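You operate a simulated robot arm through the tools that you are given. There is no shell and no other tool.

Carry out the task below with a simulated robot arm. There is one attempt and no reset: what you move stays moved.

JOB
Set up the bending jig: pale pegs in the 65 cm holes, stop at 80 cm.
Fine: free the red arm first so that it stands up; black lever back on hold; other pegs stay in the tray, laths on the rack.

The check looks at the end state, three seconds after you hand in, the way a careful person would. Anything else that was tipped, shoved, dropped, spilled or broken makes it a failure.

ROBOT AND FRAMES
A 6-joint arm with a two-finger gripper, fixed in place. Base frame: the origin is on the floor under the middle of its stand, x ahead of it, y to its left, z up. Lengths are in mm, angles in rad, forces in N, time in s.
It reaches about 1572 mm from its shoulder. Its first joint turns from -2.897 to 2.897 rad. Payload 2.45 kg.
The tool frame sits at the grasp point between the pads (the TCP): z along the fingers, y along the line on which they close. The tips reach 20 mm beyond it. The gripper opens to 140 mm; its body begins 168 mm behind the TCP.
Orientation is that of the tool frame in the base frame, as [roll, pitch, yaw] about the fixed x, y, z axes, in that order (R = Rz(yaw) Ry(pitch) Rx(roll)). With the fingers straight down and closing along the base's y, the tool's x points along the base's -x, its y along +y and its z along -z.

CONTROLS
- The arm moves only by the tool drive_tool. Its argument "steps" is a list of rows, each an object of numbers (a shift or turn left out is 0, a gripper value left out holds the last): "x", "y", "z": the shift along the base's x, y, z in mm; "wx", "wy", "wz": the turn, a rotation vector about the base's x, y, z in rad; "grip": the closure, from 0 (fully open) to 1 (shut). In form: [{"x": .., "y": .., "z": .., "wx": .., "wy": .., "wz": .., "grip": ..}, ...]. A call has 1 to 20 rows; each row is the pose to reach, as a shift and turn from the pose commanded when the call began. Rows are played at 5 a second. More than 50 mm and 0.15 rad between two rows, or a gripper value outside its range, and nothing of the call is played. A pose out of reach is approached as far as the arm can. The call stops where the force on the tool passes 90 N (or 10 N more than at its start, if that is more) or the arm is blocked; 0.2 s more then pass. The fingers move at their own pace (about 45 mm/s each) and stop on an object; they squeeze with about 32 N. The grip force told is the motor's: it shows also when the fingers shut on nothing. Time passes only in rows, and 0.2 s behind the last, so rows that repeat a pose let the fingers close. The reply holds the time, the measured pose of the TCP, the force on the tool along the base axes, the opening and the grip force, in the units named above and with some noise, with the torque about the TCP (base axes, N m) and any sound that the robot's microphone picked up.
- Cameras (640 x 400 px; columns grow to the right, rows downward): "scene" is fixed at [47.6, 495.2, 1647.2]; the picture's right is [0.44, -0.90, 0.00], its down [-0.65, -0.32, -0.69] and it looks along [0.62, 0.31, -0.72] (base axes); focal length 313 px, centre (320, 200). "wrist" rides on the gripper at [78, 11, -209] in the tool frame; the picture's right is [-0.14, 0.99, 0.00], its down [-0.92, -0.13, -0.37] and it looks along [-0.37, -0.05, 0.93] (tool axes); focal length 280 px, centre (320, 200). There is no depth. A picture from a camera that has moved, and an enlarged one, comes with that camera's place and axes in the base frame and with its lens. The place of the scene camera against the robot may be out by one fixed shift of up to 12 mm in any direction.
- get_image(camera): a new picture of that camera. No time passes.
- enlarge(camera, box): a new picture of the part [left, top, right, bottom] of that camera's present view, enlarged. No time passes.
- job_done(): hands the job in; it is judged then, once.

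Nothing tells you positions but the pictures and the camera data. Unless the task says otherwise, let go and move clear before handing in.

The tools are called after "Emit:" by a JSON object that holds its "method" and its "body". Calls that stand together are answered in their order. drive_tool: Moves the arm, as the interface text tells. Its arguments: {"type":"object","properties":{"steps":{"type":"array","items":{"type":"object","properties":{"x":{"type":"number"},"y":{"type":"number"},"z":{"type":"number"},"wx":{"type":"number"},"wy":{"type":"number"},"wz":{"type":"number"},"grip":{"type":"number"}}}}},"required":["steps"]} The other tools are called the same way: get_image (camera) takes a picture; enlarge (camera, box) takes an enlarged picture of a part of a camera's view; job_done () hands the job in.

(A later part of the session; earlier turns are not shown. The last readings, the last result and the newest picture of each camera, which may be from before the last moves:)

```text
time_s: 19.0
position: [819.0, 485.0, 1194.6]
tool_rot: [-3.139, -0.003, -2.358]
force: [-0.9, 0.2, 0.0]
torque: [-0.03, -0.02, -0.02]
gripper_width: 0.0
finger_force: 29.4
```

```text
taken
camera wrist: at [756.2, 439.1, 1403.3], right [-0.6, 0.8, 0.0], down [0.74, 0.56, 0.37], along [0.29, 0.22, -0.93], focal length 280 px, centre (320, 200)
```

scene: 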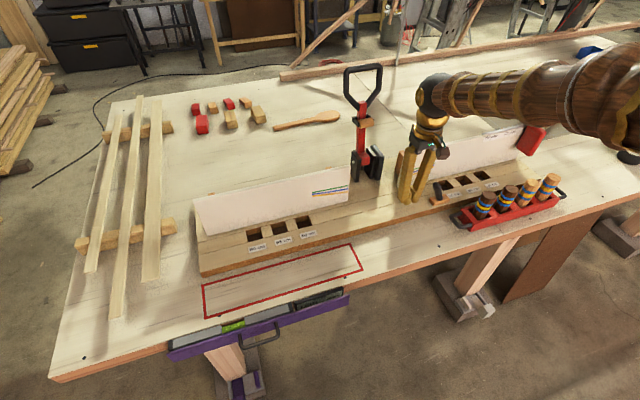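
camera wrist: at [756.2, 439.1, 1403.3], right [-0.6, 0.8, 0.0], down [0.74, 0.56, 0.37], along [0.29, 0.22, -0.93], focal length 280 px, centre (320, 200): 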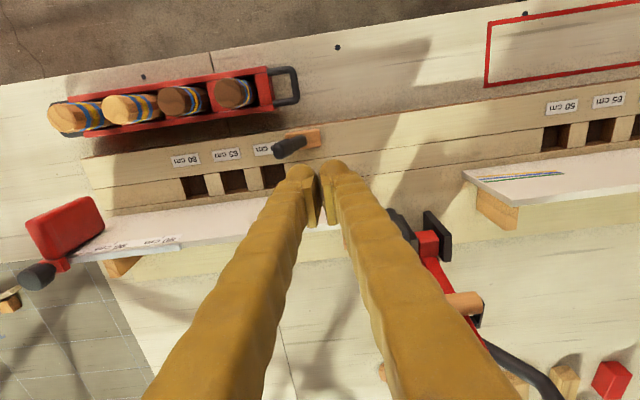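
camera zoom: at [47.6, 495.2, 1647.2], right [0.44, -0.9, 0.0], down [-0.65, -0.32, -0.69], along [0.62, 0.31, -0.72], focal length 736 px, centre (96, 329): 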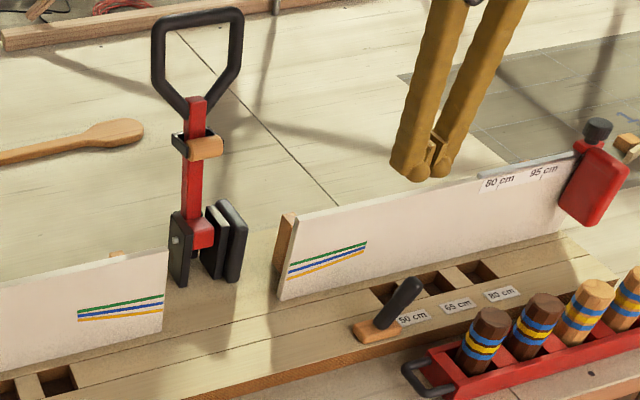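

The lever is back on hold and the red arm stays upright. Now I'll turn the gripper 90°, open it, and move above the first pale peg at about (950, 229).

Emit:
{"method": "drive_tool", "body": {"steps": [{"x": 11, "y": -21, "wz": -0.131, "grip": 0.2}, {"x": 22, "y": -43, "wz": -0.262, "grip": 0.2}, {"x": 33, "y": -64, "wz": -0.393, "grip": 0.2}, {"x": 44, "y": -85, "wz": -0.524, "grip": 0.2}, {"x": 55, "y": -107, "wz": -0.655, "grip": 0.2}, {"x": 66, "y": -128, "wz": -0.786, "grip": 0.2}, {"x": 77, "y": -149, "wz": -0.917, "grip": 0.2}, {"x": 88, "y": -171, "wz": -1.048, "grip": 0.2}, {"x": 99, "y": -192, "wz": -1.179, "grip": 0.2}, {"x": 110, "y": -213, "wz": -1.31, "grip": 0.2}, {"x": 121, "y": -235, "wz": -1.441, "grip": 0.2}, {"x": 131, "y": -256, "wz": -1.571, "grip": 0.2}]}}

Emit:
{"method": "get_image", "body": {"camera": "wrist"}}

Emit:
{"method": "get_image", "body": {"camera": "scene"}}

```text
time_s: 21.6
position: [950.2, 229.1, 1195.1]
tool_rot: [3.14, -0.003, 2.353]
force: [-0.2, -0.1, 0.2]
torque: [0.0, -0.03, 0.01]
gripper_width: 112.0
finger_force: 0.0
```

```text
taken
camera wrist: at [903.0, 292.3, 1404.0], right [0.8, 0.6, 0.0], down [0.56, -0.74, 0.37], along [0.22, -0.29, -0.93], focal length 280 px, centre (320, 200)
```

wrist: 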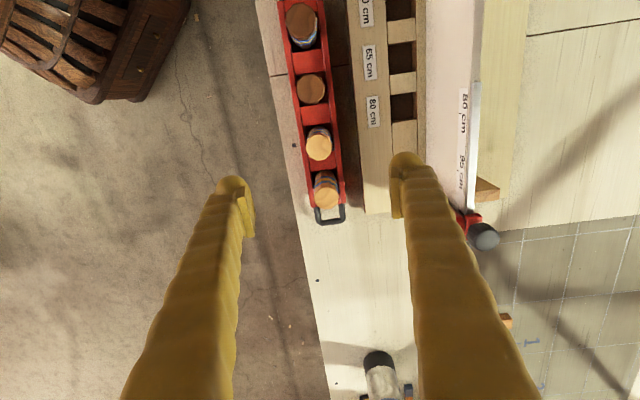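

```text
taken
```

scene: 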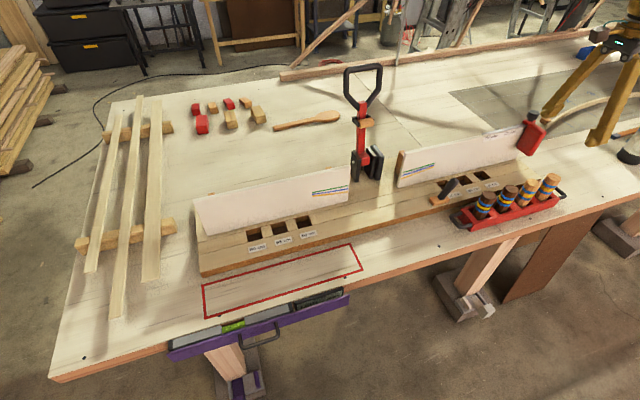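

An excellent top view of the tray, holes and fence. I'll enlarge it for accurate positions.

Emit:
{"method": "enlarge", "body": {"camera": "wrist", "box": [270, 90, 370, 230]}}

Emit:
{"method": "enlarge", "body": {"camera": "wrist", "box": [350, 0, 510, 100]}}

Emit:
{"method": "enlarge", "body": {"camera": "wrist", "box": [430, 70, 530, 260]}}

```text
2.86 times, centred on (320, 160) of wrist
camera zoom: at [903.0, 292.3, 1404.0], right [0.8, 0.6, 0.0], down [0.56, -0.74, 0.37], along [0.22, -0.29, -0.93], focal length 801 px, centre (320, 314)
```

zoom: 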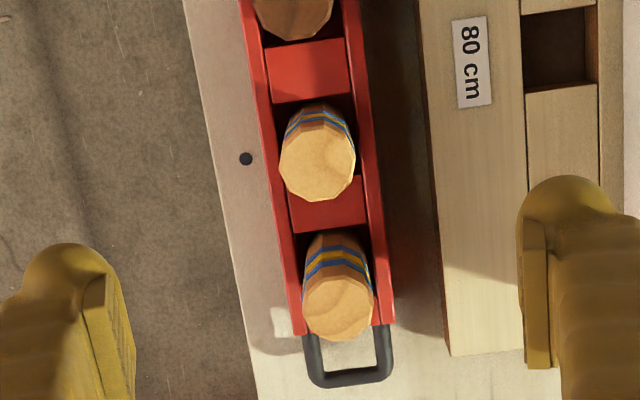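

```text
4.00 times, centred on (430, 50) of wrist
camera zoom: at [903.0, 292.3, 1404.0], right [0.8, 0.6, 0.0], down [0.56, -0.74, 0.37], along [0.22, -0.29, -0.93], focal length 1122 px, centre (-120, 800)
```

zoom: 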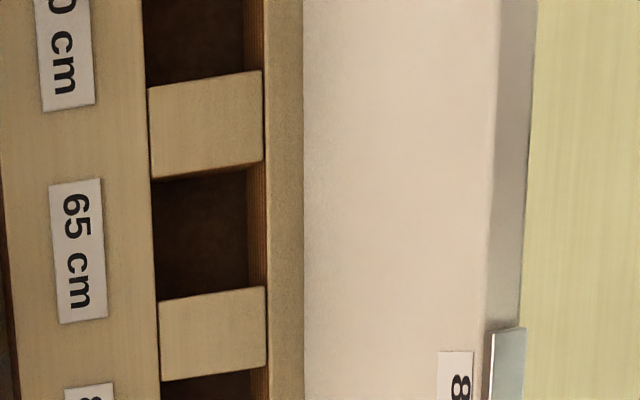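

```text
2.11 times, centred on (480, 165) of wrist
camera zoom: at [903.0, 292.3, 1404.0], right [0.8, 0.6, 0.0], down [0.56, -0.74, 0.37], along [0.22, -0.29, -0.93], focal length 590 px, centre (-17, 274)
```

zoom: 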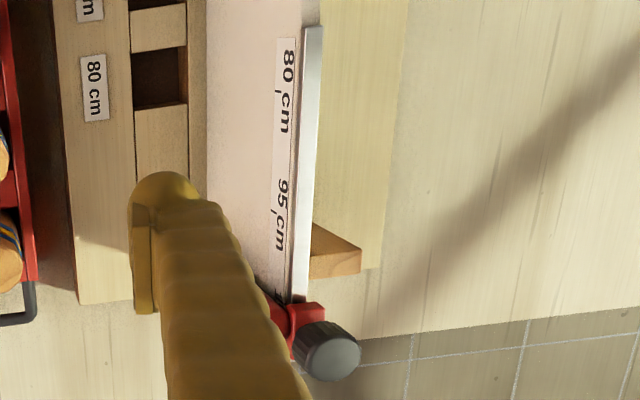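

Pale peg A has its top centre at about (950, 227, 990), diameter about 39 mm. The right 65 cm hole is about 43 mm square, centred at (981, 406), with the fence 37 mm behind it. I'll go down over peg A with closing across the tray.

Emit:
{"method": "drive_tool", "body": {"steps": [{"y": -1.5, "z": -45, "grip": 0.43}, {"y": -1.5, "z": -90, "grip": 0.43}, {"y": -1.5, "z": -130, "grip": 0.43}, {"y": -1.5, "z": -165, "grip": 0.43}]}}

Emit:
{"method": "get_image", "body": {"camera": "wrist"}}

Emit:
{"method": "enlarge", "body": {"camera": "scene", "box": [440, 60, 640, 240]}}

```text
time_s: 22.6
position: [949.1, 228.2, 1029.7]
tool_rot: [3.14, -0.002, 2.354]
force: [0.9, 0.1, 0.8]
torque: [0.03, -0.02, 0.04]
gripper_width: 79.7
finger_force: 0.0
```

```text
taken
camera wrist: at [902.6, 290.8, 1238.2], right [0.8, 0.6, 0.0], down [0.56, -0.74, 0.37], along [0.22, -0.29, -0.93], focal length 280 px, centre (320, 200)
```

wrist: 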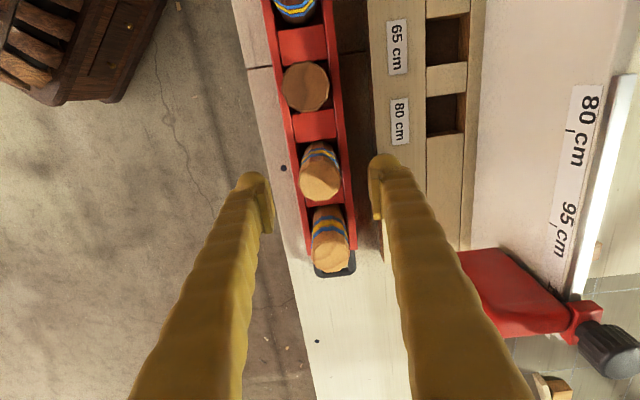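

```text
2.22 times, centred on (540, 150) of scene
camera zoom: at [47.6, 495.2, 1647.2], right [0.44, -0.9, 0.0], down [-0.65, -0.32, -0.69], along [0.62, 0.31, -0.72], focal length 696 px, centre (-169, 311)
```

zoom: 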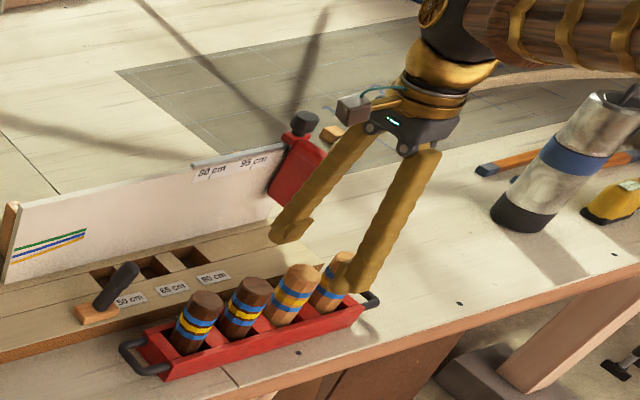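

Peg A is between the fingers. I'll check the centring with a close-up before the final descent.

Emit:
{"method": "enlarge", "body": {"camera": "wrist", "box": [260, 120, 390, 260]}}

```text
2.86 times, centred on (325, 190) of wrist
camera zoom: at [902.6, 290.8, 1238.2], right [0.8, 0.6, 0.0], down [0.56, -0.74, 0.37], along [0.22, -0.29, -0.93], focal length 801 px, centre (306, 229)
```

zoom: 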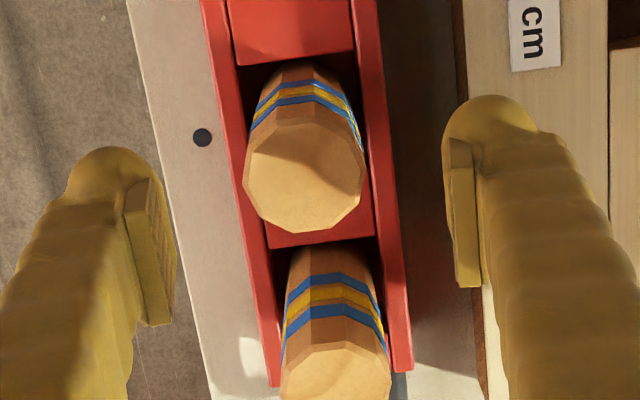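

Nearly centred; I'll shift about 2.5 mm and go down to grip height, then close on the peg.

Emit:
{"method": "drive_tool", "body": {"steps": [{"x": 0.7, "y": -2, "z": -30}, {"x": 0.7, "y": -2, "z": -55}, {"x": 0.7, "y": -2, "z": -65}, {"x": 0.7, "y": -2, "z": -65, "grip": 0.6}, {"x": 0.7, "y": -2, "z": -65, "grip": 0.7}, {"x": 0.7, "y": -2, "z": -65, "grip": 0.85}, {"x": 0.7, "y": -2, "z": -65, "grip": 0.85}, {"x": 0.7, "y": -2, "z": -65, "grip": 0.85}]}}

Emit:
{"method": "get_image", "body": {"camera": "wrist"}}

Emit:
{"method": "enlarge", "body": {"camera": "scene", "box": [440, 100, 640, 240]}}

```text
time_s: 24.4
position: [950.9, 224.8, 964.0]
tool_rot: [-3.139, -0.001, 2.356]
force: [0.9, 0.6, 0.6]
torque: [0.01, -0.04, 0.04]
gripper_width: 38.6
finger_force: 31.7
```

```text
taken
camera wrist: at [903.8, 288.7, 1173.0], right [0.8, 0.6, 0.0], down [0.56, -0.74, 0.37], along [0.22, -0.29, -0.93], focal length 280 px, centre (320, 200)
```

wrist: 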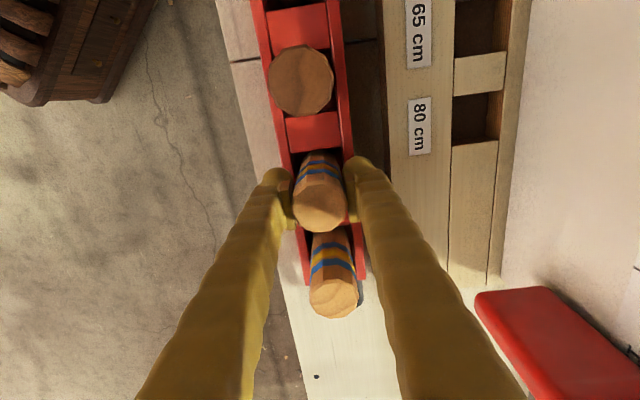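

```text
2.86 times, centred on (540, 170) of scene
camera zoom: at [47.6, 495.2, 1647.2], right [0.44, -0.9, 0.0], down [-0.65, -0.32, -0.69], along [0.62, 0.31, -0.72], focal length 894 px, centre (-309, 286)
```

zoom: 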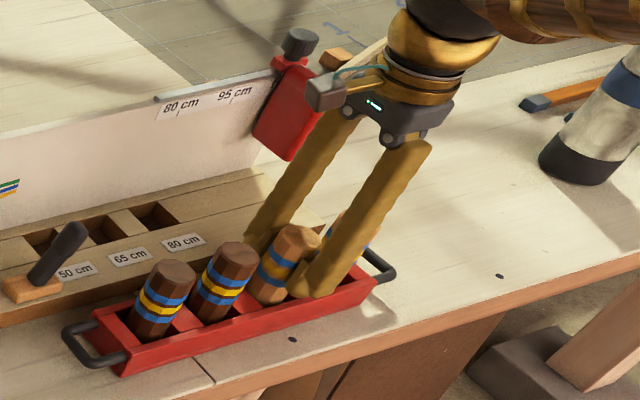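

Gripped at 38.6 mm, with no side load. I'll record the peg's position in the grip, then lift it straight up.

Emit:
{"method": "enlarge", "body": {"camera": "wrist", "box": [260, 130, 390, 260]}}

Emit:
{"method": "drive_tool", "body": {"steps": [{"z": 20}, {"z": 50}, {"z": 90}, {"z": 130}, {"z": 130}]}}

Emit:
{"method": "get_image", "body": {"camera": "wrist"}}

Emit:
{"method": "enlarge", "body": {"camera": "scene", "box": [440, 60, 640, 240]}}

```text
3.08 times, centred on (325, 195) of wrist
camera zoom: at [903.8, 288.7, 1173.0], right [0.8, 0.6, 0.0], down [0.56, -0.74, 0.37], along [0.22, -0.29, -0.93], focal length 863 px, centre (305, 215)
```

zoom: 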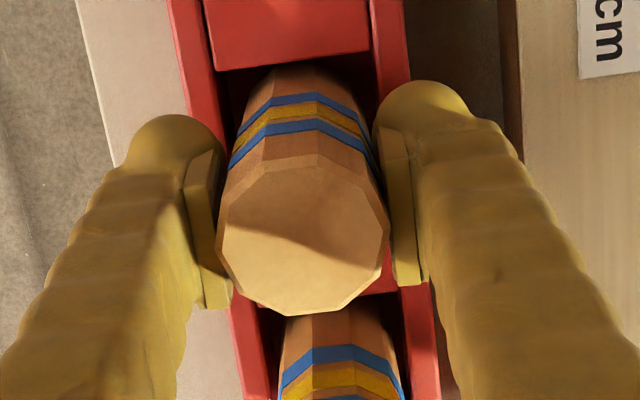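

```text
time_s: 25.6
position: [951.2, 224.5, 1095.1]
tool_rot: [-3.14, -0.005, 2.354]
force: [0.2, 0.5, -0.9]
torque: [0.02, 0.01, -0.03]
gripper_width: 38.9
finger_force: 32.3
```

```text
taken
camera wrist: at [904.2, 288.0, 1303.4], right [0.8, 0.6, 0.0], down [0.56, -0.74, 0.37], along [0.22, -0.29, -0.93], focal length 280 px, centre (320, 200)
```

wrist: 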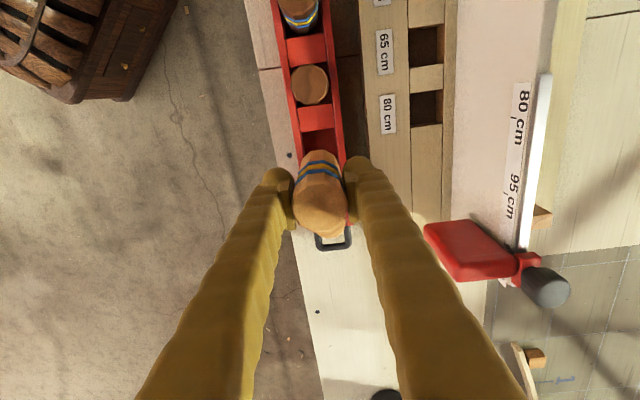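

```text
2.22 times, centred on (540, 150) of scene
camera zoom: at [47.6, 495.2, 1647.2], right [0.44, -0.9, 0.0], down [-0.65, -0.32, -0.69], along [0.62, 0.31, -0.72], focal length 696 px, centre (-169, 311)
```

zoom: 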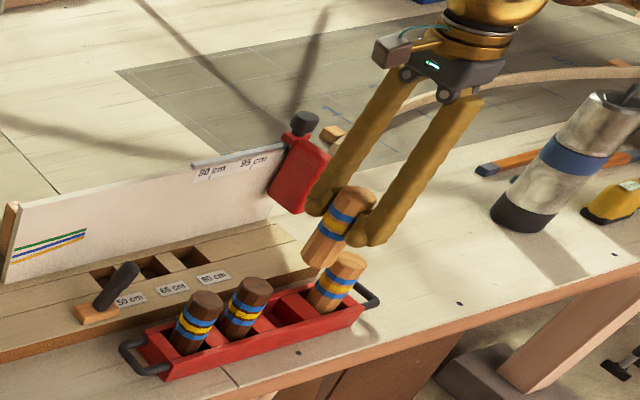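

Peg A is lifted and held centred on the TCP. Now I'll rotate the grip back by 90° (so the fingers close along the jig, clear of the fence) while carrying it above the right 65 cm hole.

Emit:
{"method": "drive_tool", "body": {"steps": [{"x": 0, "y": 0, "z": 35}, {"x": 2, "y": 12, "z": 40, "wz": 0.131}, {"x": 4, "y": 28, "z": 40, "wz": 0.262}, {"x": 7, "y": 45, "z": 40, "wz": 0.393}, {"x": 10, "y": 62, "z": 40, "wz": 0.524}, {"x": 13, "y": 79, "z": 40, "wz": 0.655}, {"x": 16, "y": 96, "z": 40, "wz": 0.786}, {"x": 19, "y": 113, "z": 40, "wz": 0.917}, {"x": 22, "y": 130, "z": 40, "wz": 1.048}, {"x": 25, "y": 147, "z": 40, "wz": 1.179}, {"x": 28, "y": 164, "z": 40, "wz": 1.31}, {"x": 30, "y": 175, "z": 40, "wz": 1.441}, {"x": 30, "y": 181, "z": 40, "wz": 1.571}]}}

Emit:
{"method": "get_image", "body": {"camera": "wrist"}}

Emit:
{"method": "enlarge", "body": {"camera": "scene", "box": [420, 60, 620, 220]}}

```text
time_s: 28.4
position: [981.4, 406.8, 1134.1]
tool_rot: [-3.14, -0.004, -2.357]
force: [0.1, 0.7, -1.4]
torque: [-0.02, 0.0, 0.0]
gripper_width: 38.6
finger_force: 31.9
```

```text
taken
camera wrist: at [918.1, 360.2, 1343.2], right [-0.6, 0.8, 0.0], down [0.74, 0.56, 0.37], along [0.29, 0.22, -0.93], focal length 280 px, centre (320, 200)
```

wrist: 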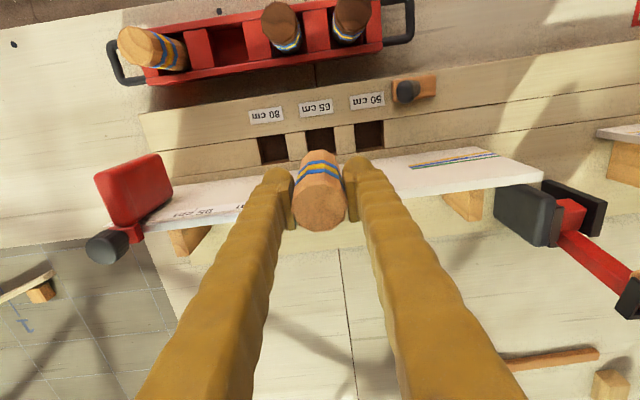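

```text
2.50 times, centred on (520, 140) of scene
camera zoom: at [47.6, 495.2, 1647.2], right [0.44, -0.9, 0.0], down [-0.65, -0.32, -0.69], along [0.62, 0.31, -0.72], focal length 782 px, centre (-180, 350)
```

zoom: 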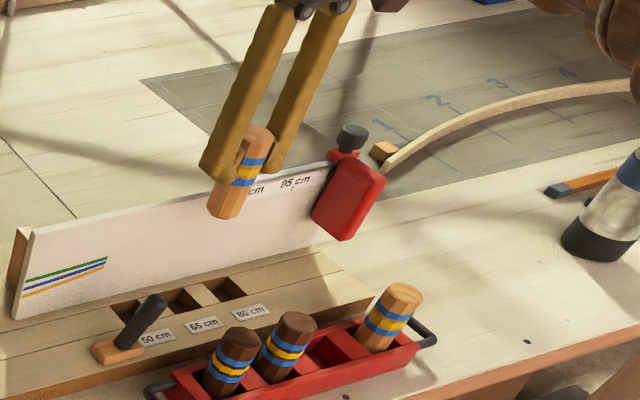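

Peg A is above the right 65 cm hole. I'll enlarge the view for precise alignment.

Emit:
{"method": "enlarge", "body": {"camera": "wrist", "box": [250, 90, 400, 240]}}

```text
2.67 times, centred on (325, 165) of wrist
camera zoom: at [918.1, 360.2, 1343.2], right [-0.6, 0.8, 0.0], down [0.74, 0.56, 0.37], along [0.29, 0.22, -0.93], focal length 748 px, centre (307, 293)
```

zoom: 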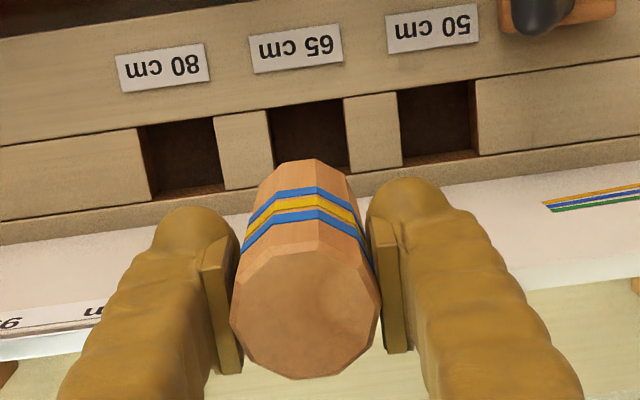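

Alignment is within about 1 mm. I'll go down toward the hole and check again when the peg end is near the jig surface.

Emit:
{"method": "drive_tool", "body": {"steps": [{"x": -0.5, "y": 0.9, "z": -30}, {"x": -0.5, "y": 0.9, "z": -60}, {"x": -0.5, "y": 0.9, "z": -90}, {"x": -0.5, "y": 0.9, "z": -110}]}}

Emit:
{"method": "enlarge", "body": {"camera": "wrist", "box": [230, 80, 410, 240]}}

Emit:
{"method": "enlarge", "body": {"camera": "scene", "box": [420, 80, 560, 220]}}

```text
time_s: 29.4
position: [980.8, 407.6, 1024.2]
tool_rot: [-3.141, -0.004, -2.358]
force: [0.6, 0.1, -1.2]
torque: [0.0, 0.02, 0.01]
gripper_width: 38.6
finger_force: 31.8
```

```text
2.50 times, centred on (320, 160) of wrist
camera zoom: at [917.6, 361.1, 1232.9], right [-0.6, 0.8, 0.0], down [0.74, 0.56, 0.37], along [0.29, 0.22, -0.93], focal length 701 px, centre (320, 300)
```

zoom: 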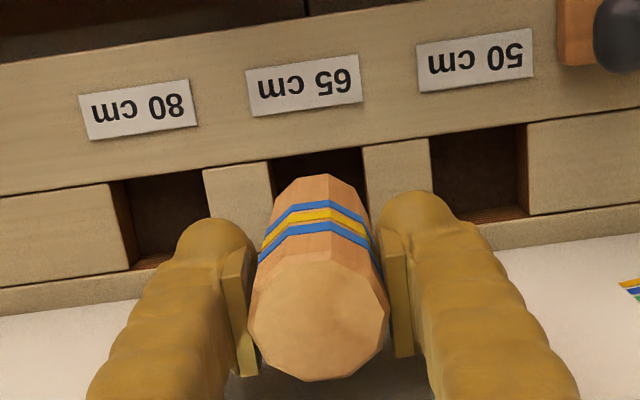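

```text
2.86 times, centred on (490, 150) of scene
camera zoom: at [47.6, 495.2, 1647.2], right [0.44, -0.9, 0.0], down [-0.65, -0.32, -0.69], along [0.62, 0.31, -0.72], focal length 894 px, centre (-166, 343)
```

zoom: 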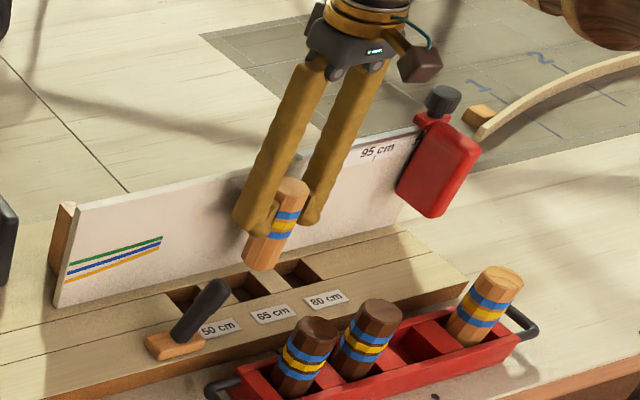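

The peg's lower end is about 79 mm below the TCP. I'll nudge it slightly and go down until the end just enters the hole, then check the force.

Emit:
{"method": "drive_tool", "body": {"steps": [{"x": -0.5, "y": 0.5, "z": -15}, {"x": -0.5, "y": 0.5, "z": -28}, {"x": -0.5, "y": 0.5, "z": -34}, {"x": -0.5, "y": 0.5, "z": -38}, {"x": -0.5, "y": 0.5, "z": -42}, {"x": -0.5, "y": 0.5, "z": -44}]}}

Emit:
{"method": "enlarge", "body": {"camera": "wrist", "box": [230, 100, 410, 240]}}

Emit:
{"method": "enlarge", "body": {"camera": "scene", "box": [420, 100, 540, 220]}}

```text
time_s: 30.8
position: [980.7, 407.6, 980.3]
tool_rot: [-3.141, -0.005, -2.358]
force: [-0.4, -0.1, -1.3]
torque: [-0.03, -0.03, 0.0]
gripper_width: 38.6
finger_force: 31.7
```

```text
2.86 times, centred on (320, 170) of wrist
camera zoom: at [917.1, 361.1, 1189.3], right [-0.6, 0.8, 0.0], down [0.74, 0.56, 0.37], along [0.29, 0.22, -0.93], focal length 801 px, centre (320, 286)
```

zoom: 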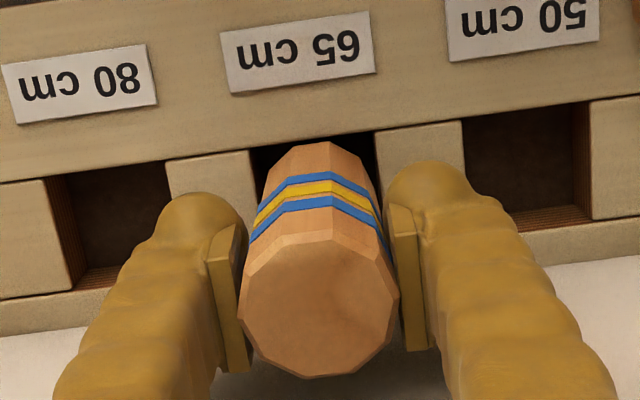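

```text
3.33 times, centred on (480, 160) of scene
camera zoom: at [47.6, 495.2, 1647.2], right [0.44, -0.9, 0.0], down [-0.65, -0.32, -0.69], along [0.62, 0.31, -0.72], focal length 1043 px, centre (-213, 333)
```

zoom: 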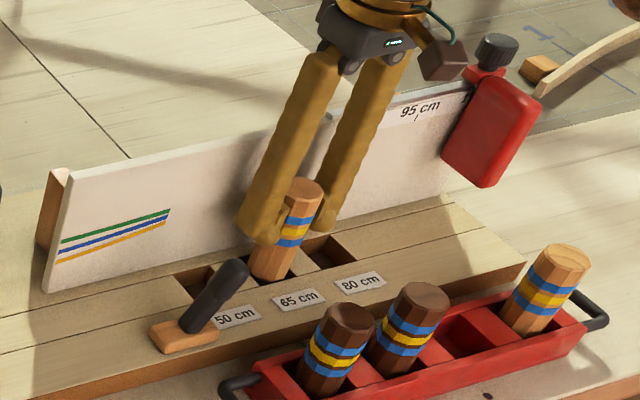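

The peg end seems to be entering the hole with no side force. Continuing down slowly.

Emit:
{"method": "drive_tool", "body": {"steps": [{"z": -4}, {"z": -8}, {"z": -12}, {"z": -15}]}}

Emit:
{"method": "enlarge", "body": {"camera": "wrist", "box": [230, 100, 410, 240]}}

Emit:
{"method": "enlarge", "body": {"camera": "scene", "box": [420, 100, 540, 220]}}

```text
time_s: 31.8
position: [980.9, 407.9, 966.2]
tool_rot: [-3.14, -0.004, -2.358]
force: [-0.3, -0.1, -1.2]
torque: [0.01, 0.02, 0.03]
gripper_width: 38.6
finger_force: 32.2
```

```text
2.86 times, centred on (320, 170) of wrist
camera zoom: at [917.3, 361.4, 1174.5], right [-0.6, 0.8, 0.0], down [0.74, 0.56, 0.37], along [0.29, 0.22, -0.93], focal length 801 px, centre (320, 286)
```

zoom: 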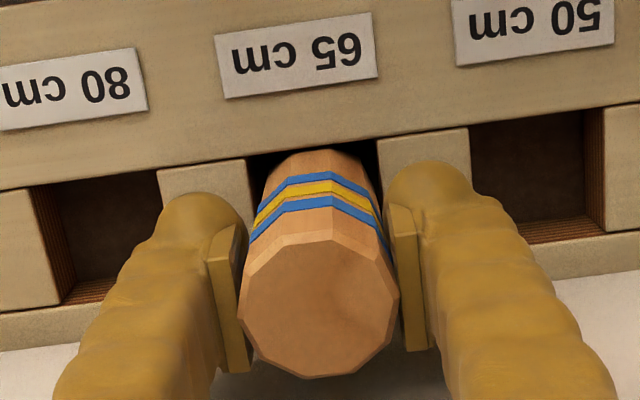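

```text
3.33 times, centred on (480, 160) of scene
camera zoom: at [47.6, 495.2, 1647.2], right [0.44, -0.9, 0.0], down [-0.65, -0.32, -0.69], along [0.62, 0.31, -0.72], focal length 1043 px, centre (-213, 333)
```

zoom: 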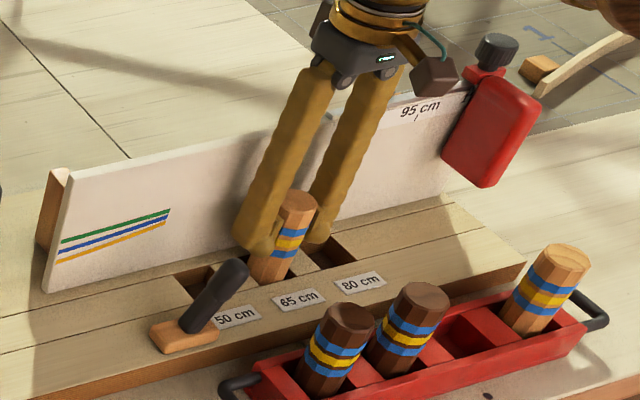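

The peg is inside the hole. I'll continue down in small steps until it seats on the floor.

Emit:
{"method": "drive_tool", "body": {"steps": [{"z": -3}, {"z": -6}, {"z": -9}, {"z": -12}]}}

```text
time_s: 32.8
position: [980.9, 408.7, 954.9]
tool_rot: [-3.14, 0.0, -2.358]
force: [1.0, 0.7, 35.4]
torque: [0.04, 0.01, 0.0]
gripper_width: 38.3
finger_force: 31.8
```

The peg has seated (35 N upward reaction). I'll relieve the pressure, open the fingers slightly and lift straight away.

Emit:
{"method": "drive_tool", "body": {"steps": [{"z": 1.5}, {"z": 1.5, "grip": 0.65}, {"z": 1.5, "grip": 0.52}, {"z": 1.5, "grip": 0.52}, {"z": 1.5, "grip": 0.52}]}}

Emit:
{"method": "enlarge", "body": {"camera": "wrist", "box": [230, 100, 410, 240]}}

Emit:
{"method": "enlarge", "body": {"camera": "scene", "box": [420, 100, 540, 220]}}

```text
time_s: 34.0
position: [978.8, 408.0, 954.7]
tool_rot: [-3.14, -0.004, -2.359]
force: [0.0, -0.4, 0.1]
torque: [-0.01, -0.02, 0.04]
gripper_width: 67.4
finger_force: 0.0
```

```text
2.86 times, centred on (320, 170) of wrist
camera zoom: at [916.9, 361.2, 1163.6], right [-0.6, 0.8, 0.0], down [0.74, 0.56, 0.37], along [0.29, 0.22, -0.93], focal length 801 px, centre (320, 286)
```

zoom: 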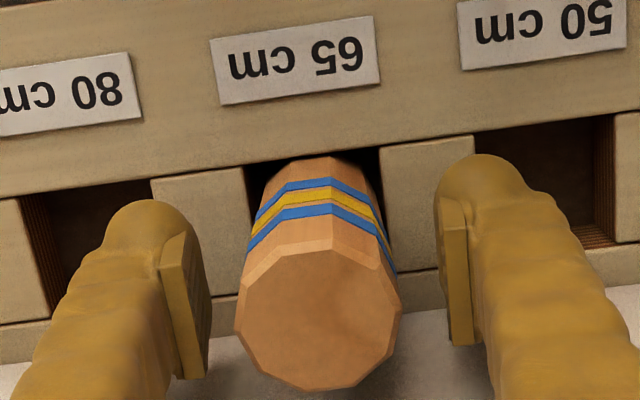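

```text
3.33 times, centred on (480, 160) of scene
camera zoom: at [47.6, 495.2, 1647.2], right [0.44, -0.9, 0.0], down [-0.65, -0.32, -0.69], along [0.62, 0.31, -0.72], focal length 1043 px, centre (-213, 333)
```

zoom: 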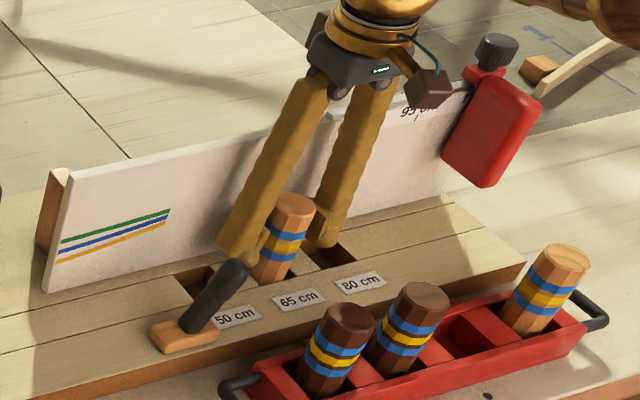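

Peg A stands in the right 65 cm hole. I'll lift away and go back to the tray for the second pale peg at about (1005, 171).

Emit:
{"method": "drive_tool", "body": {"steps": [{"z": 40}, {"z": 85}, {"z": 130}, {"z": 175}]}}

Emit:
{"method": "drive_tool", "body": {"steps": [{"x": 2, "y": -20, "wz": -0.131, "grip": 0.43}, {"x": 4, "y": -40, "wz": -0.262}, {"x": 7, "y": -60, "wz": -0.393}, {"x": 9, "y": -80, "wz": -0.524}, {"x": 11, "y": -100, "wz": -0.655}, {"x": 13, "y": -120, "wz": -0.786}, {"x": 15, "y": -140, "wz": -0.917}, {"x": 17, "y": -160, "wz": -1.048}, {"x": 19, "y": -180, "wz": -1.179}, {"x": 22, "y": -200, "wz": -1.31}, {"x": 24, "y": -220, "wz": -1.441}, {"x": 26, "y": -237, "wz": -1.571}]}}

Emit:
{"method": "get_image", "body": {"camera": "wrist"}}

Emit:
{"method": "get_image", "body": {"camera": "scene"}}

```text
time_s: 35.0
position: [979.9, 408.8, 1130.3]
tool_rot: [-3.141, -0.003, -2.358]
force: [-0.6, -0.3, -0.7]
torque: [-0.03, -0.03, -0.02]
gripper_width: 67.1
finger_force: 0.0
```

```text
time_s: 37.6
position: [1005.7, 171.0, 1129.4]
tool_rot: [-3.139, -0.002, 2.354]
force: [0.1, 0.5, 0.6]
torque: [-0.02, 0.01, -0.01]
gripper_width: 79.5
finger_force: 0.1
```

```text
taken
camera wrist: at [958.8, 234.4, 1338.4], right [0.8, 0.6, 0.0], down [0.56, -0.74, 0.37], along [0.22, -0.29, -0.93], focal length 280 px, centre (320, 200)
```

wrist: 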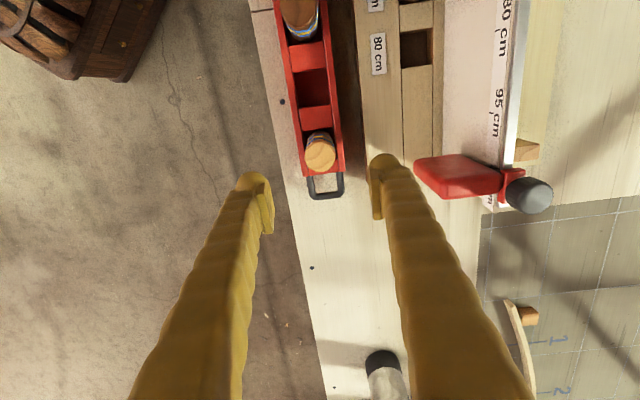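

```text
taken
```

scene: 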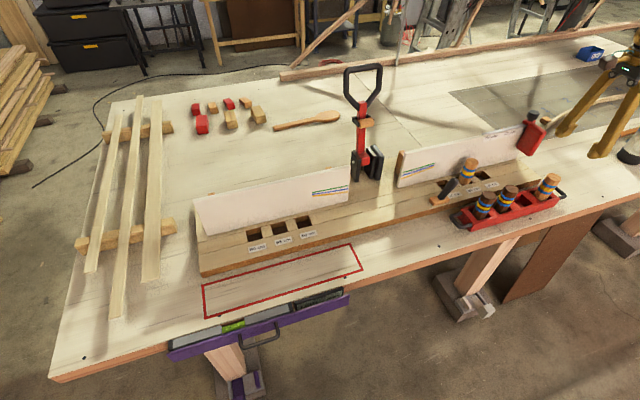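

I'll check centring over the second pale peg.

Emit:
{"method": "enlarge", "body": {"camera": "wrist", "box": [260, 100, 440, 240]}}

```text
2.86 times, centred on (350, 170) of wrist
camera zoom: at [958.8, 234.4, 1338.4], right [0.8, 0.6, 0.0], down [0.56, -0.74, 0.37], along [0.22, -0.29, -0.93], focal length 801 px, centre (234, 286)
```

zoom: 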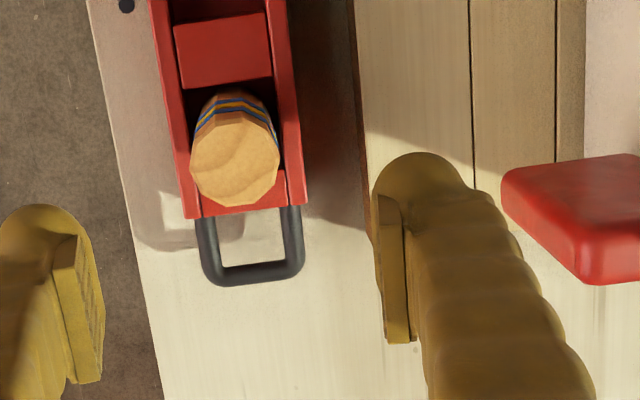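

Emit:
{"method": "drive_tool", "body": {"steps": [{"x": 2, "y": -1.5, "z": -30, "grip": 0.5}, {"x": 3.5, "y": -2.5, "z": -65, "grip": 0.5}, {"x": 3.5, "y": -2.5, "z": -100, "grip": 0.5}]}}

Emit:
{"method": "enlarge", "body": {"camera": "wrist", "box": [260, 120, 400, 260]}}

Emit:
{"method": "enlarge", "body": {"camera": "scene", "box": [440, 60, 640, 240]}}

```text
time_s: 38.4
position: [1010.3, 168.4, 1029.2]
tool_rot: [3.141, -0.002, 2.356]
force: [0.4, -0.5, 1.0]
torque: [0.02, -0.01, 0.01]
gripper_width: 69.9
finger_force: 0.1
```

```text
2.86 times, centred on (330, 190) of wrist
camera zoom: at [962.5, 231.4, 1238.4], right [0.8, 0.6, 0.0], down [0.56, -0.74, 0.37], along [0.22, -0.29, -0.93], focal length 801 px, centre (291, 229)
```

zoom: 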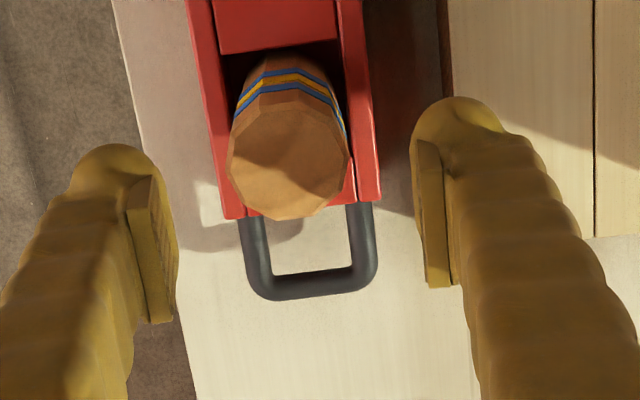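

```text
2.22 times, centred on (540, 150) of scene
camera zoom: at [47.6, 495.2, 1647.2], right [0.44, -0.9, 0.0], down [-0.65, -0.32, -0.69], along [0.62, 0.31, -0.72], focal length 696 px, centre (-169, 311)
```

zoom: 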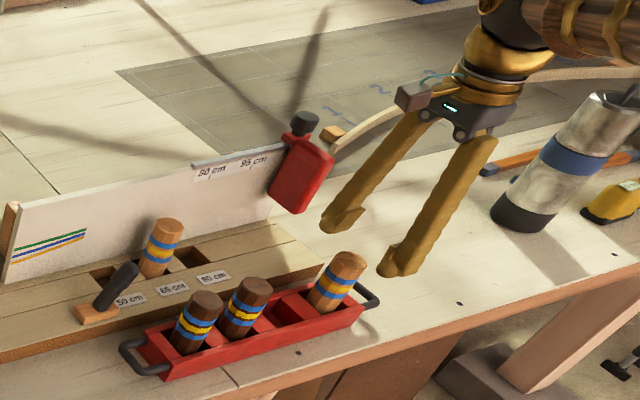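

Emit:
{"method": "drive_tool", "body": {"steps": [{"x": -1.8, "y": 0.8, "z": -30}, {"x": -1.8, "y": 0.8, "z": -55}, {"x": -1.8, "y": 0.8, "z": -65}, {"x": -1.8, "y": 0.8, "z": -65, "grip": 0.6}, {"x": -1.8, "y": 0.8, "z": -65, "grip": 0.7}, {"x": -1.8, "y": 0.8, "z": -65, "grip": 0.85}, {"x": -1.8, "y": 0.8, "z": -65, "grip": 0.85}, {"x": -1.8, "y": 0.8, "z": -65, "grip": 0.85}]}}

Emit:
{"method": "enlarge", "body": {"camera": "wrist", "box": [260, 130, 390, 260]}}

Emit:
{"method": "enlarge", "body": {"camera": "scene", "box": [440, 60, 640, 240]}}

```text
time_s: 40.2
position: [1008.6, 168.6, 964.7]
tool_rot: [-3.141, -0.002, 2.354]
force: [0.0, 0.0, 0.7]
torque: [-0.04, 0.03, -0.01]
gripper_width: 38.4
finger_force: 31.9
```

```text
3.08 times, centred on (325, 195) of wrist
camera zoom: at [961.1, 232.2, 1173.8], right [0.8, 0.6, 0.0], down [0.56, -0.74, 0.37], along [0.22, -0.29, -0.93], focal length 863 px, centre (305, 215)
```

zoom: 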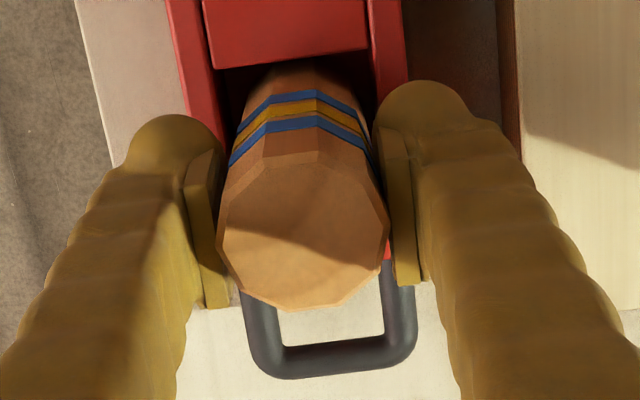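

```text
2.22 times, centred on (540, 150) of scene
camera zoom: at [47.6, 495.2, 1647.2], right [0.44, -0.9, 0.0], down [-0.65, -0.32, -0.69], along [0.62, 0.31, -0.72], focal length 696 px, centre (-169, 311)
```

zoom: 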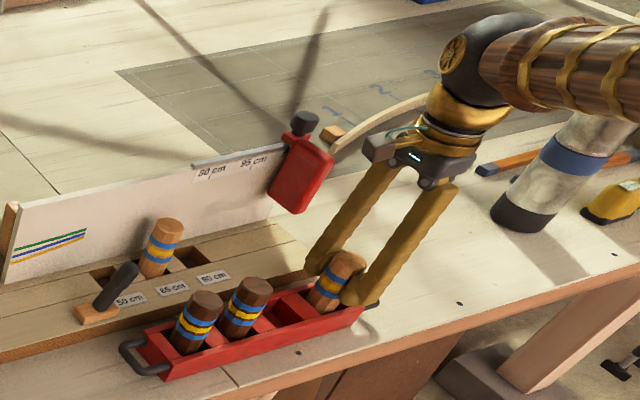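

The second pale peg is gripped (38.4 mm). I'll lift it straight up, then carry it left in front of the standing red arm towards the left 65 cm hole.

Emit:
{"method": "drive_tool", "body": {"steps": [{"z": 20}, {"z": 60}, {"z": 105}, {"z": 150}, {"z": 175}]}}

Emit:
{"method": "get_image", "body": {"camera": "wrist"}}

Emit:
{"method": "get_image", "body": {"camera": "scene"}}

```text
time_s: 41.4
position: [1007.8, 170.2, 1140.9]
tool_rot: [-3.138, -0.004, 2.353]
force: [0.2, 0.3, -1.1]
torque: [0.01, 0.01, 0.02]
gripper_width: 38.6
finger_force: 32.0
```

```text
taken
camera wrist: at [961.0, 232.8, 1348.6], right [0.8, 0.6, 0.0], down [0.56, -0.74, 0.37], along [0.22, -0.29, -0.93], focal length 280 px, centre (320, 200)
```

wrist: 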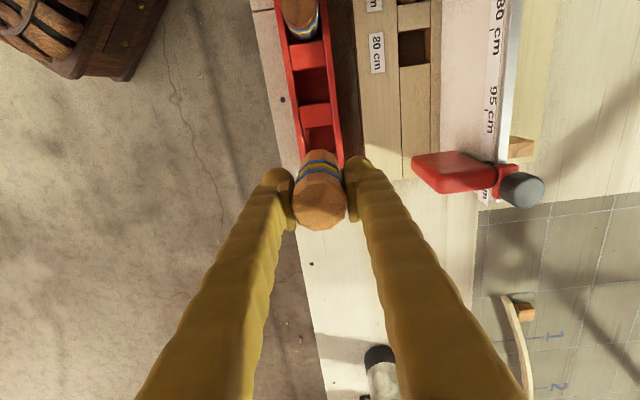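

```text
taken
```

scene: 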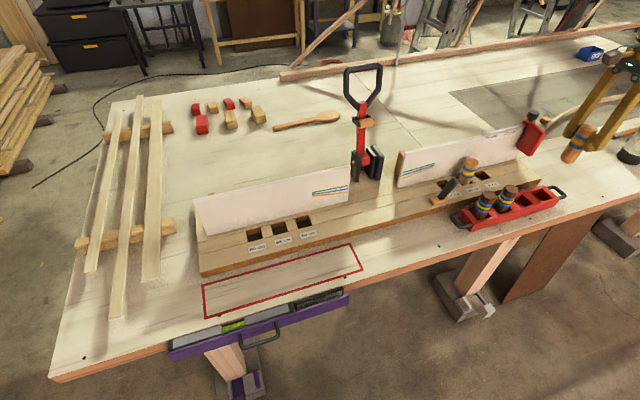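

Emit:
{"method": "drive_tool", "body": {"steps": [{"x": -27, "y": 33, "z": 10, "wz": 0.131}, {"x": -55, "y": 66, "z": 20, "wz": 0.262}, {"x": -82, "y": 99, "z": 20, "wz": 0.393}, {"x": -110, "y": 132, "z": 20, "wz": 0.524}, {"x": -137, "y": 165, "z": 20, "wz": 0.655}, {"x": -165, "y": 198, "z": 20, "wz": 0.786}, {"x": -192, "y": 231, "z": 20, "wz": 0.917}, {"x": -220, "y": 264, "z": 20, "wz": 1.048}, {"x": -247, "y": 297, "z": 20, "wz": 1.179}, {"x": -275, "y": 330, "z": 20, "wz": 1.31}, {"x": -302, "y": 363, "z": 20, "wz": 1.441}, {"x": -329, "y": 396, "z": 20, "wz": 1.571}]}}

Emit:
{"method": "get_image", "body": {"camera": "scene"}}

Emit:
{"method": "get_image", "body": {"camera": "wrist"}}

```text
time_s: 44.0
position: [679.6, 566.4, 1160.1]
tool_rot: [-3.14, -0.001, -2.357]
force: [1.2, 0.2, -0.7]
torque: [0.01, -0.01, -0.01]
gripper_width: 38.6
finger_force: 32.0
```

```text
taken
```

scene: 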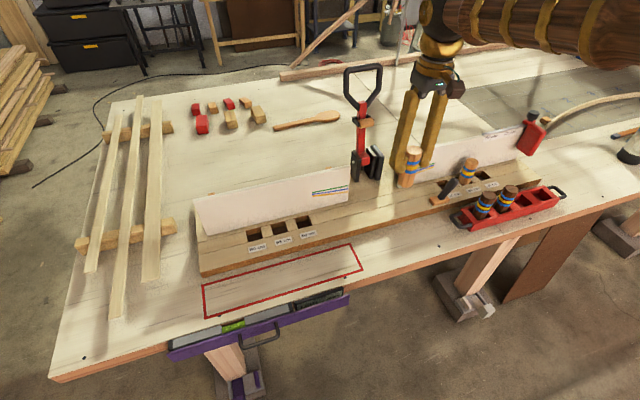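

```text
taken
camera wrist: at [615.3, 519.3, 1369.4], right [-0.6, 0.8, 0.0], down [0.74, 0.56, 0.37], along [0.29, 0.22, -0.93], focal length 280 px, centre (320, 200)
```

wrist: 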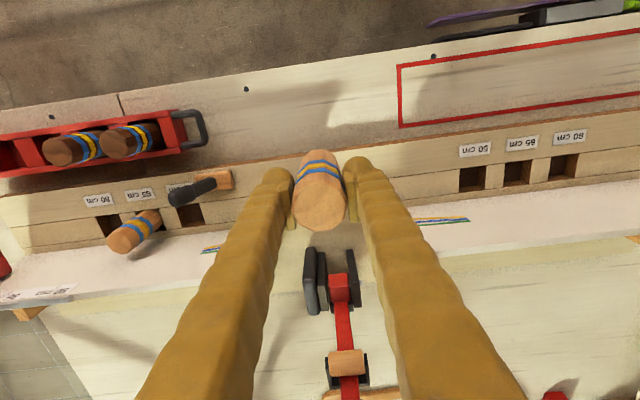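

Clear of the red arm. Continuing to above the left 65 cm hole at about (521, 867).

Emit:
{"method": "drive_tool", "body": {"steps": [{"x": -24, "y": 35}, {"x": -48, "y": 72}, {"x": -72, "y": 110}, {"x": -96, "y": 150}, {"x": -115, "y": 190}, {"x": -132, "y": 230}, {"x": -147, "y": 268}, {"x": -159, "y": 300, "z": -10}]}}

Emit:
{"method": "get_image", "body": {"camera": "scene"}}

Emit:
{"method": "enlarge", "body": {"camera": "wrist", "box": [250, 90, 400, 240]}}

```text
time_s: 45.8
position: [516.1, 865.7, 1150.8]
tool_rot: [-3.141, 0.0, -2.357]
force: [0.6, -0.3, -0.6]
torque: [0.0, 0.01, 0.0]
gripper_width: 38.4
finger_force: 32.1
```

```text
taken
```

scene: 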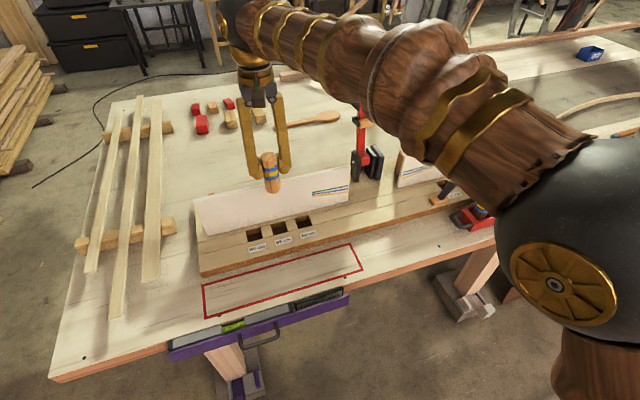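

```text
2.67 times, centred on (325, 165) of wrist
camera zoom: at [454.6, 818.8, 1358.8], right [-0.6, 0.8, 0.0], down [0.74, 0.56, 0.37], along [0.29, 0.22, -0.93], focal length 748 px, centre (307, 293)
```

zoom: 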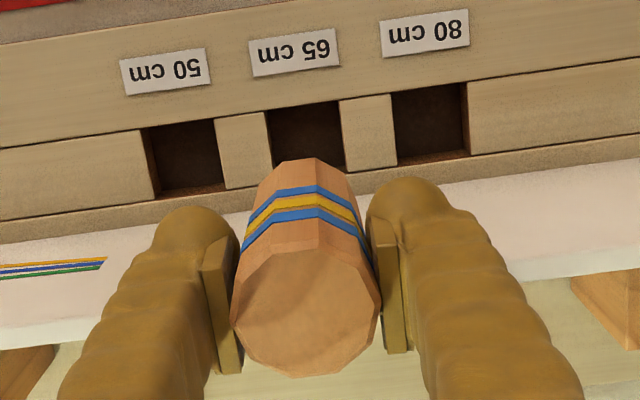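

Above the left 65 cm hole. The measured x is a few mm off the command, so I'll let the arm settle and re-measure.

Emit:
{"method": "drive_tool", "body": {"steps": [{"z": 0}, {"z": 0}, {"z": -10}, {"z": -20}]}}

Emit:
{"method": "enlarge", "body": {"camera": "wrist", "box": [250, 90, 400, 240]}}

```text
time_s: 46.8
position: [518.5, 866.4, 1129.0]
tool_rot: [-3.14, -0.003, -2.358]
force: [0.2, -0.4, -1.5]
torque: [0.0, -0.01, 0.02]
gripper_width: 38.6
finger_force: 31.8
```

```text
2.67 times, centred on (325, 165) of wrist
camera zoom: at [455.9, 818.6, 1338.7], right [-0.6, 0.8, 0.0], down [0.74, 0.56, 0.37], along [0.29, 0.22, -0.93], focal length 748 px, centre (307, 293)
```

zoom: 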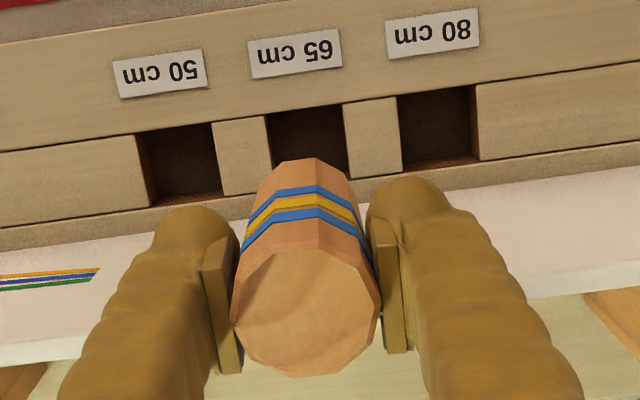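

Emit:
{"method": "drive_tool", "body": {"steps": [{"x": 1.5, "y": 2, "z": -30}, {"x": 1.5, "y": 2, "z": -60}, {"x": 1.5, "y": 2, "z": -90}, {"x": 1.5, "y": 2, "z": -105}, {"x": 1.5, "y": 2, "z": -105}]}}

Emit:
{"method": "enlarge", "body": {"camera": "wrist", "box": [230, 80, 410, 240]}}

Emit:
{"method": "enlarge", "body": {"camera": "scene", "box": [190, 60, 430, 270]}}

```text
time_s: 48.0
position: [519.9, 867.0, 1024.7]
tool_rot: [-3.141, -0.003, -2.358]
force: [-0.5, 0.2, -1.2]
torque: [0.02, 0.01, 0.0]
gripper_width: 38.7
finger_force: 32.3
```

```text
2.50 times, centred on (320, 160) of wrist
camera zoom: at [457.5, 820.2, 1233.6], right [-0.6, 0.8, 0.0], down [0.74, 0.56, 0.37], along [0.29, 0.22, -0.93], focal length 701 px, centre (320, 300)
```

zoom: 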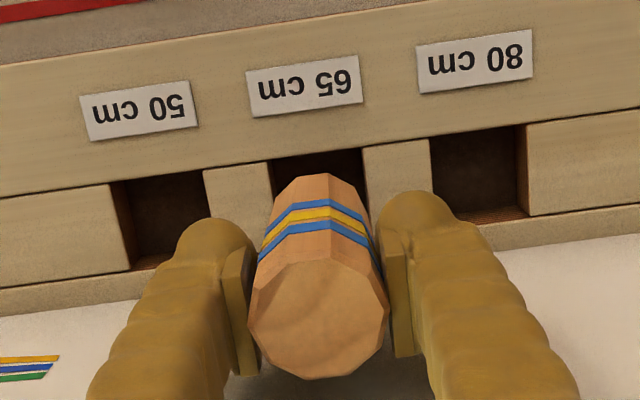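

```text
1.90 times, centred on (310, 165) of scene
camera zoom: at [47.6, 495.2, 1647.2], right [0.44, -0.9, 0.0], down [-0.65, -0.32, -0.69], along [0.62, 0.31, -0.72], focal length 596 px, centre (339, 267)
```

zoom: 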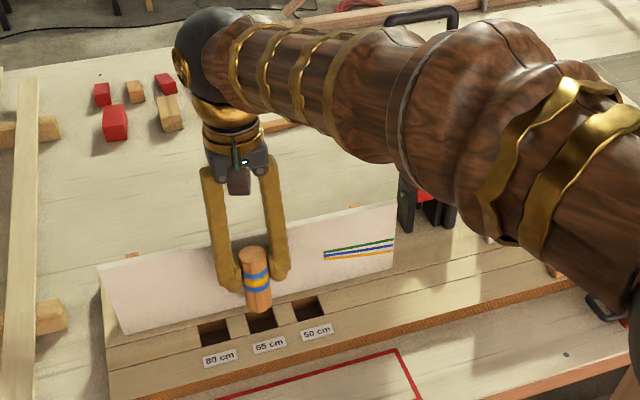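

The view matches the one at the right hole at the same height, where insertion worked. I'll repeat the same small nudge and go down until the peg enters.

Emit:
{"method": "drive_tool", "body": {"steps": [{"x": -0.5, "y": 0.5, "z": -15}, {"x": -0.5, "y": 0.5, "z": -28}, {"x": -0.5, "y": 0.5, "z": -34}, {"x": -0.5, "y": 0.5, "z": -38}, {"x": -0.5, "y": 0.5, "z": -42}, {"x": -0.5, "y": 0.5, "z": -45}]}}

Emit:
{"method": "enlarge", "body": {"camera": "wrist", "box": [230, 100, 410, 240]}}

```text
time_s: 49.4
position: [519.9, 868.2, 979.3]
tool_rot: [-3.141, -0.004, -2.356]
force: [0.7, 1.5, -1.1]
torque: [0.01, -0.1, 0.03]
gripper_width: 38.2
finger_force: 31.8
```

```text
2.86 times, centred on (320, 170) of wrist
camera zoom: at [457.4, 820.7, 1188.4], right [-0.6, 0.8, 0.0], down [0.74, 0.56, 0.37], along [0.29, 0.22, -0.93], focal length 801 px, centre (320, 286)
```

zoom: 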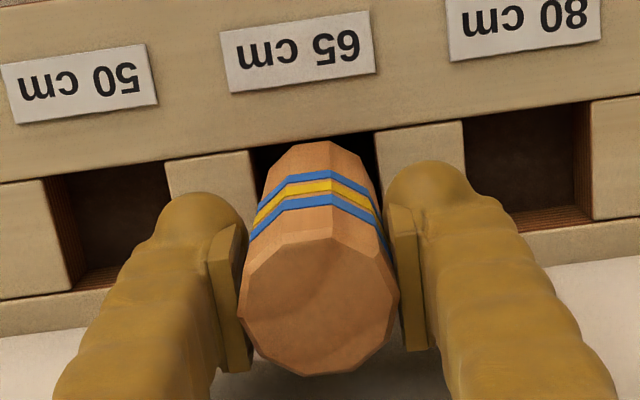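

Same picture as at the right hole, no meaningful force. Continuing down in small steps.

Emit:
{"method": "drive_tool", "body": {"steps": [{"z": -4}, {"z": -8}, {"z": -12}, {"z": -15}]}}

Emit:
{"method": "enlarge", "body": {"camera": "wrist", "box": [230, 100, 410, 240]}}

```text
time_s: 50.4
position: [520.6, 867.6, 964.1]
tool_rot: [-3.141, -0.005, -2.358]
force: [-0.4, 0.5, -1.7]
torque: [-0.01, 0.01, 0.02]
gripper_width: 38.5
finger_force: 32.1
```

```text
2.86 times, centred on (320, 170) of wrist
camera zoom: at [457.7, 821.2, 1173.4], right [-0.6, 0.8, 0.0], down [0.74, 0.56, 0.37], along [0.29, 0.22, -0.93], focal length 801 px, centre (320, 286)
```

zoom: 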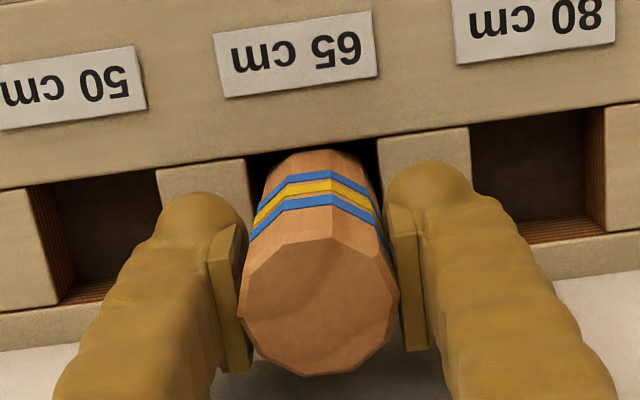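

Emit:
{"method": "drive_tool", "body": {"steps": [{"z": -3}, {"z": -6}, {"z": -8}, {"z": -9}]}}

```text
time_s: 51.4
position: [520.6, 867.6, 957.7]
tool_rot: [3.141, 0.001, -2.358]
force: [1.2, 1.9, 35.4]
torque: [0.03, 0.01, 0.01]
gripper_width: 38.7
finger_force: 31.7
```

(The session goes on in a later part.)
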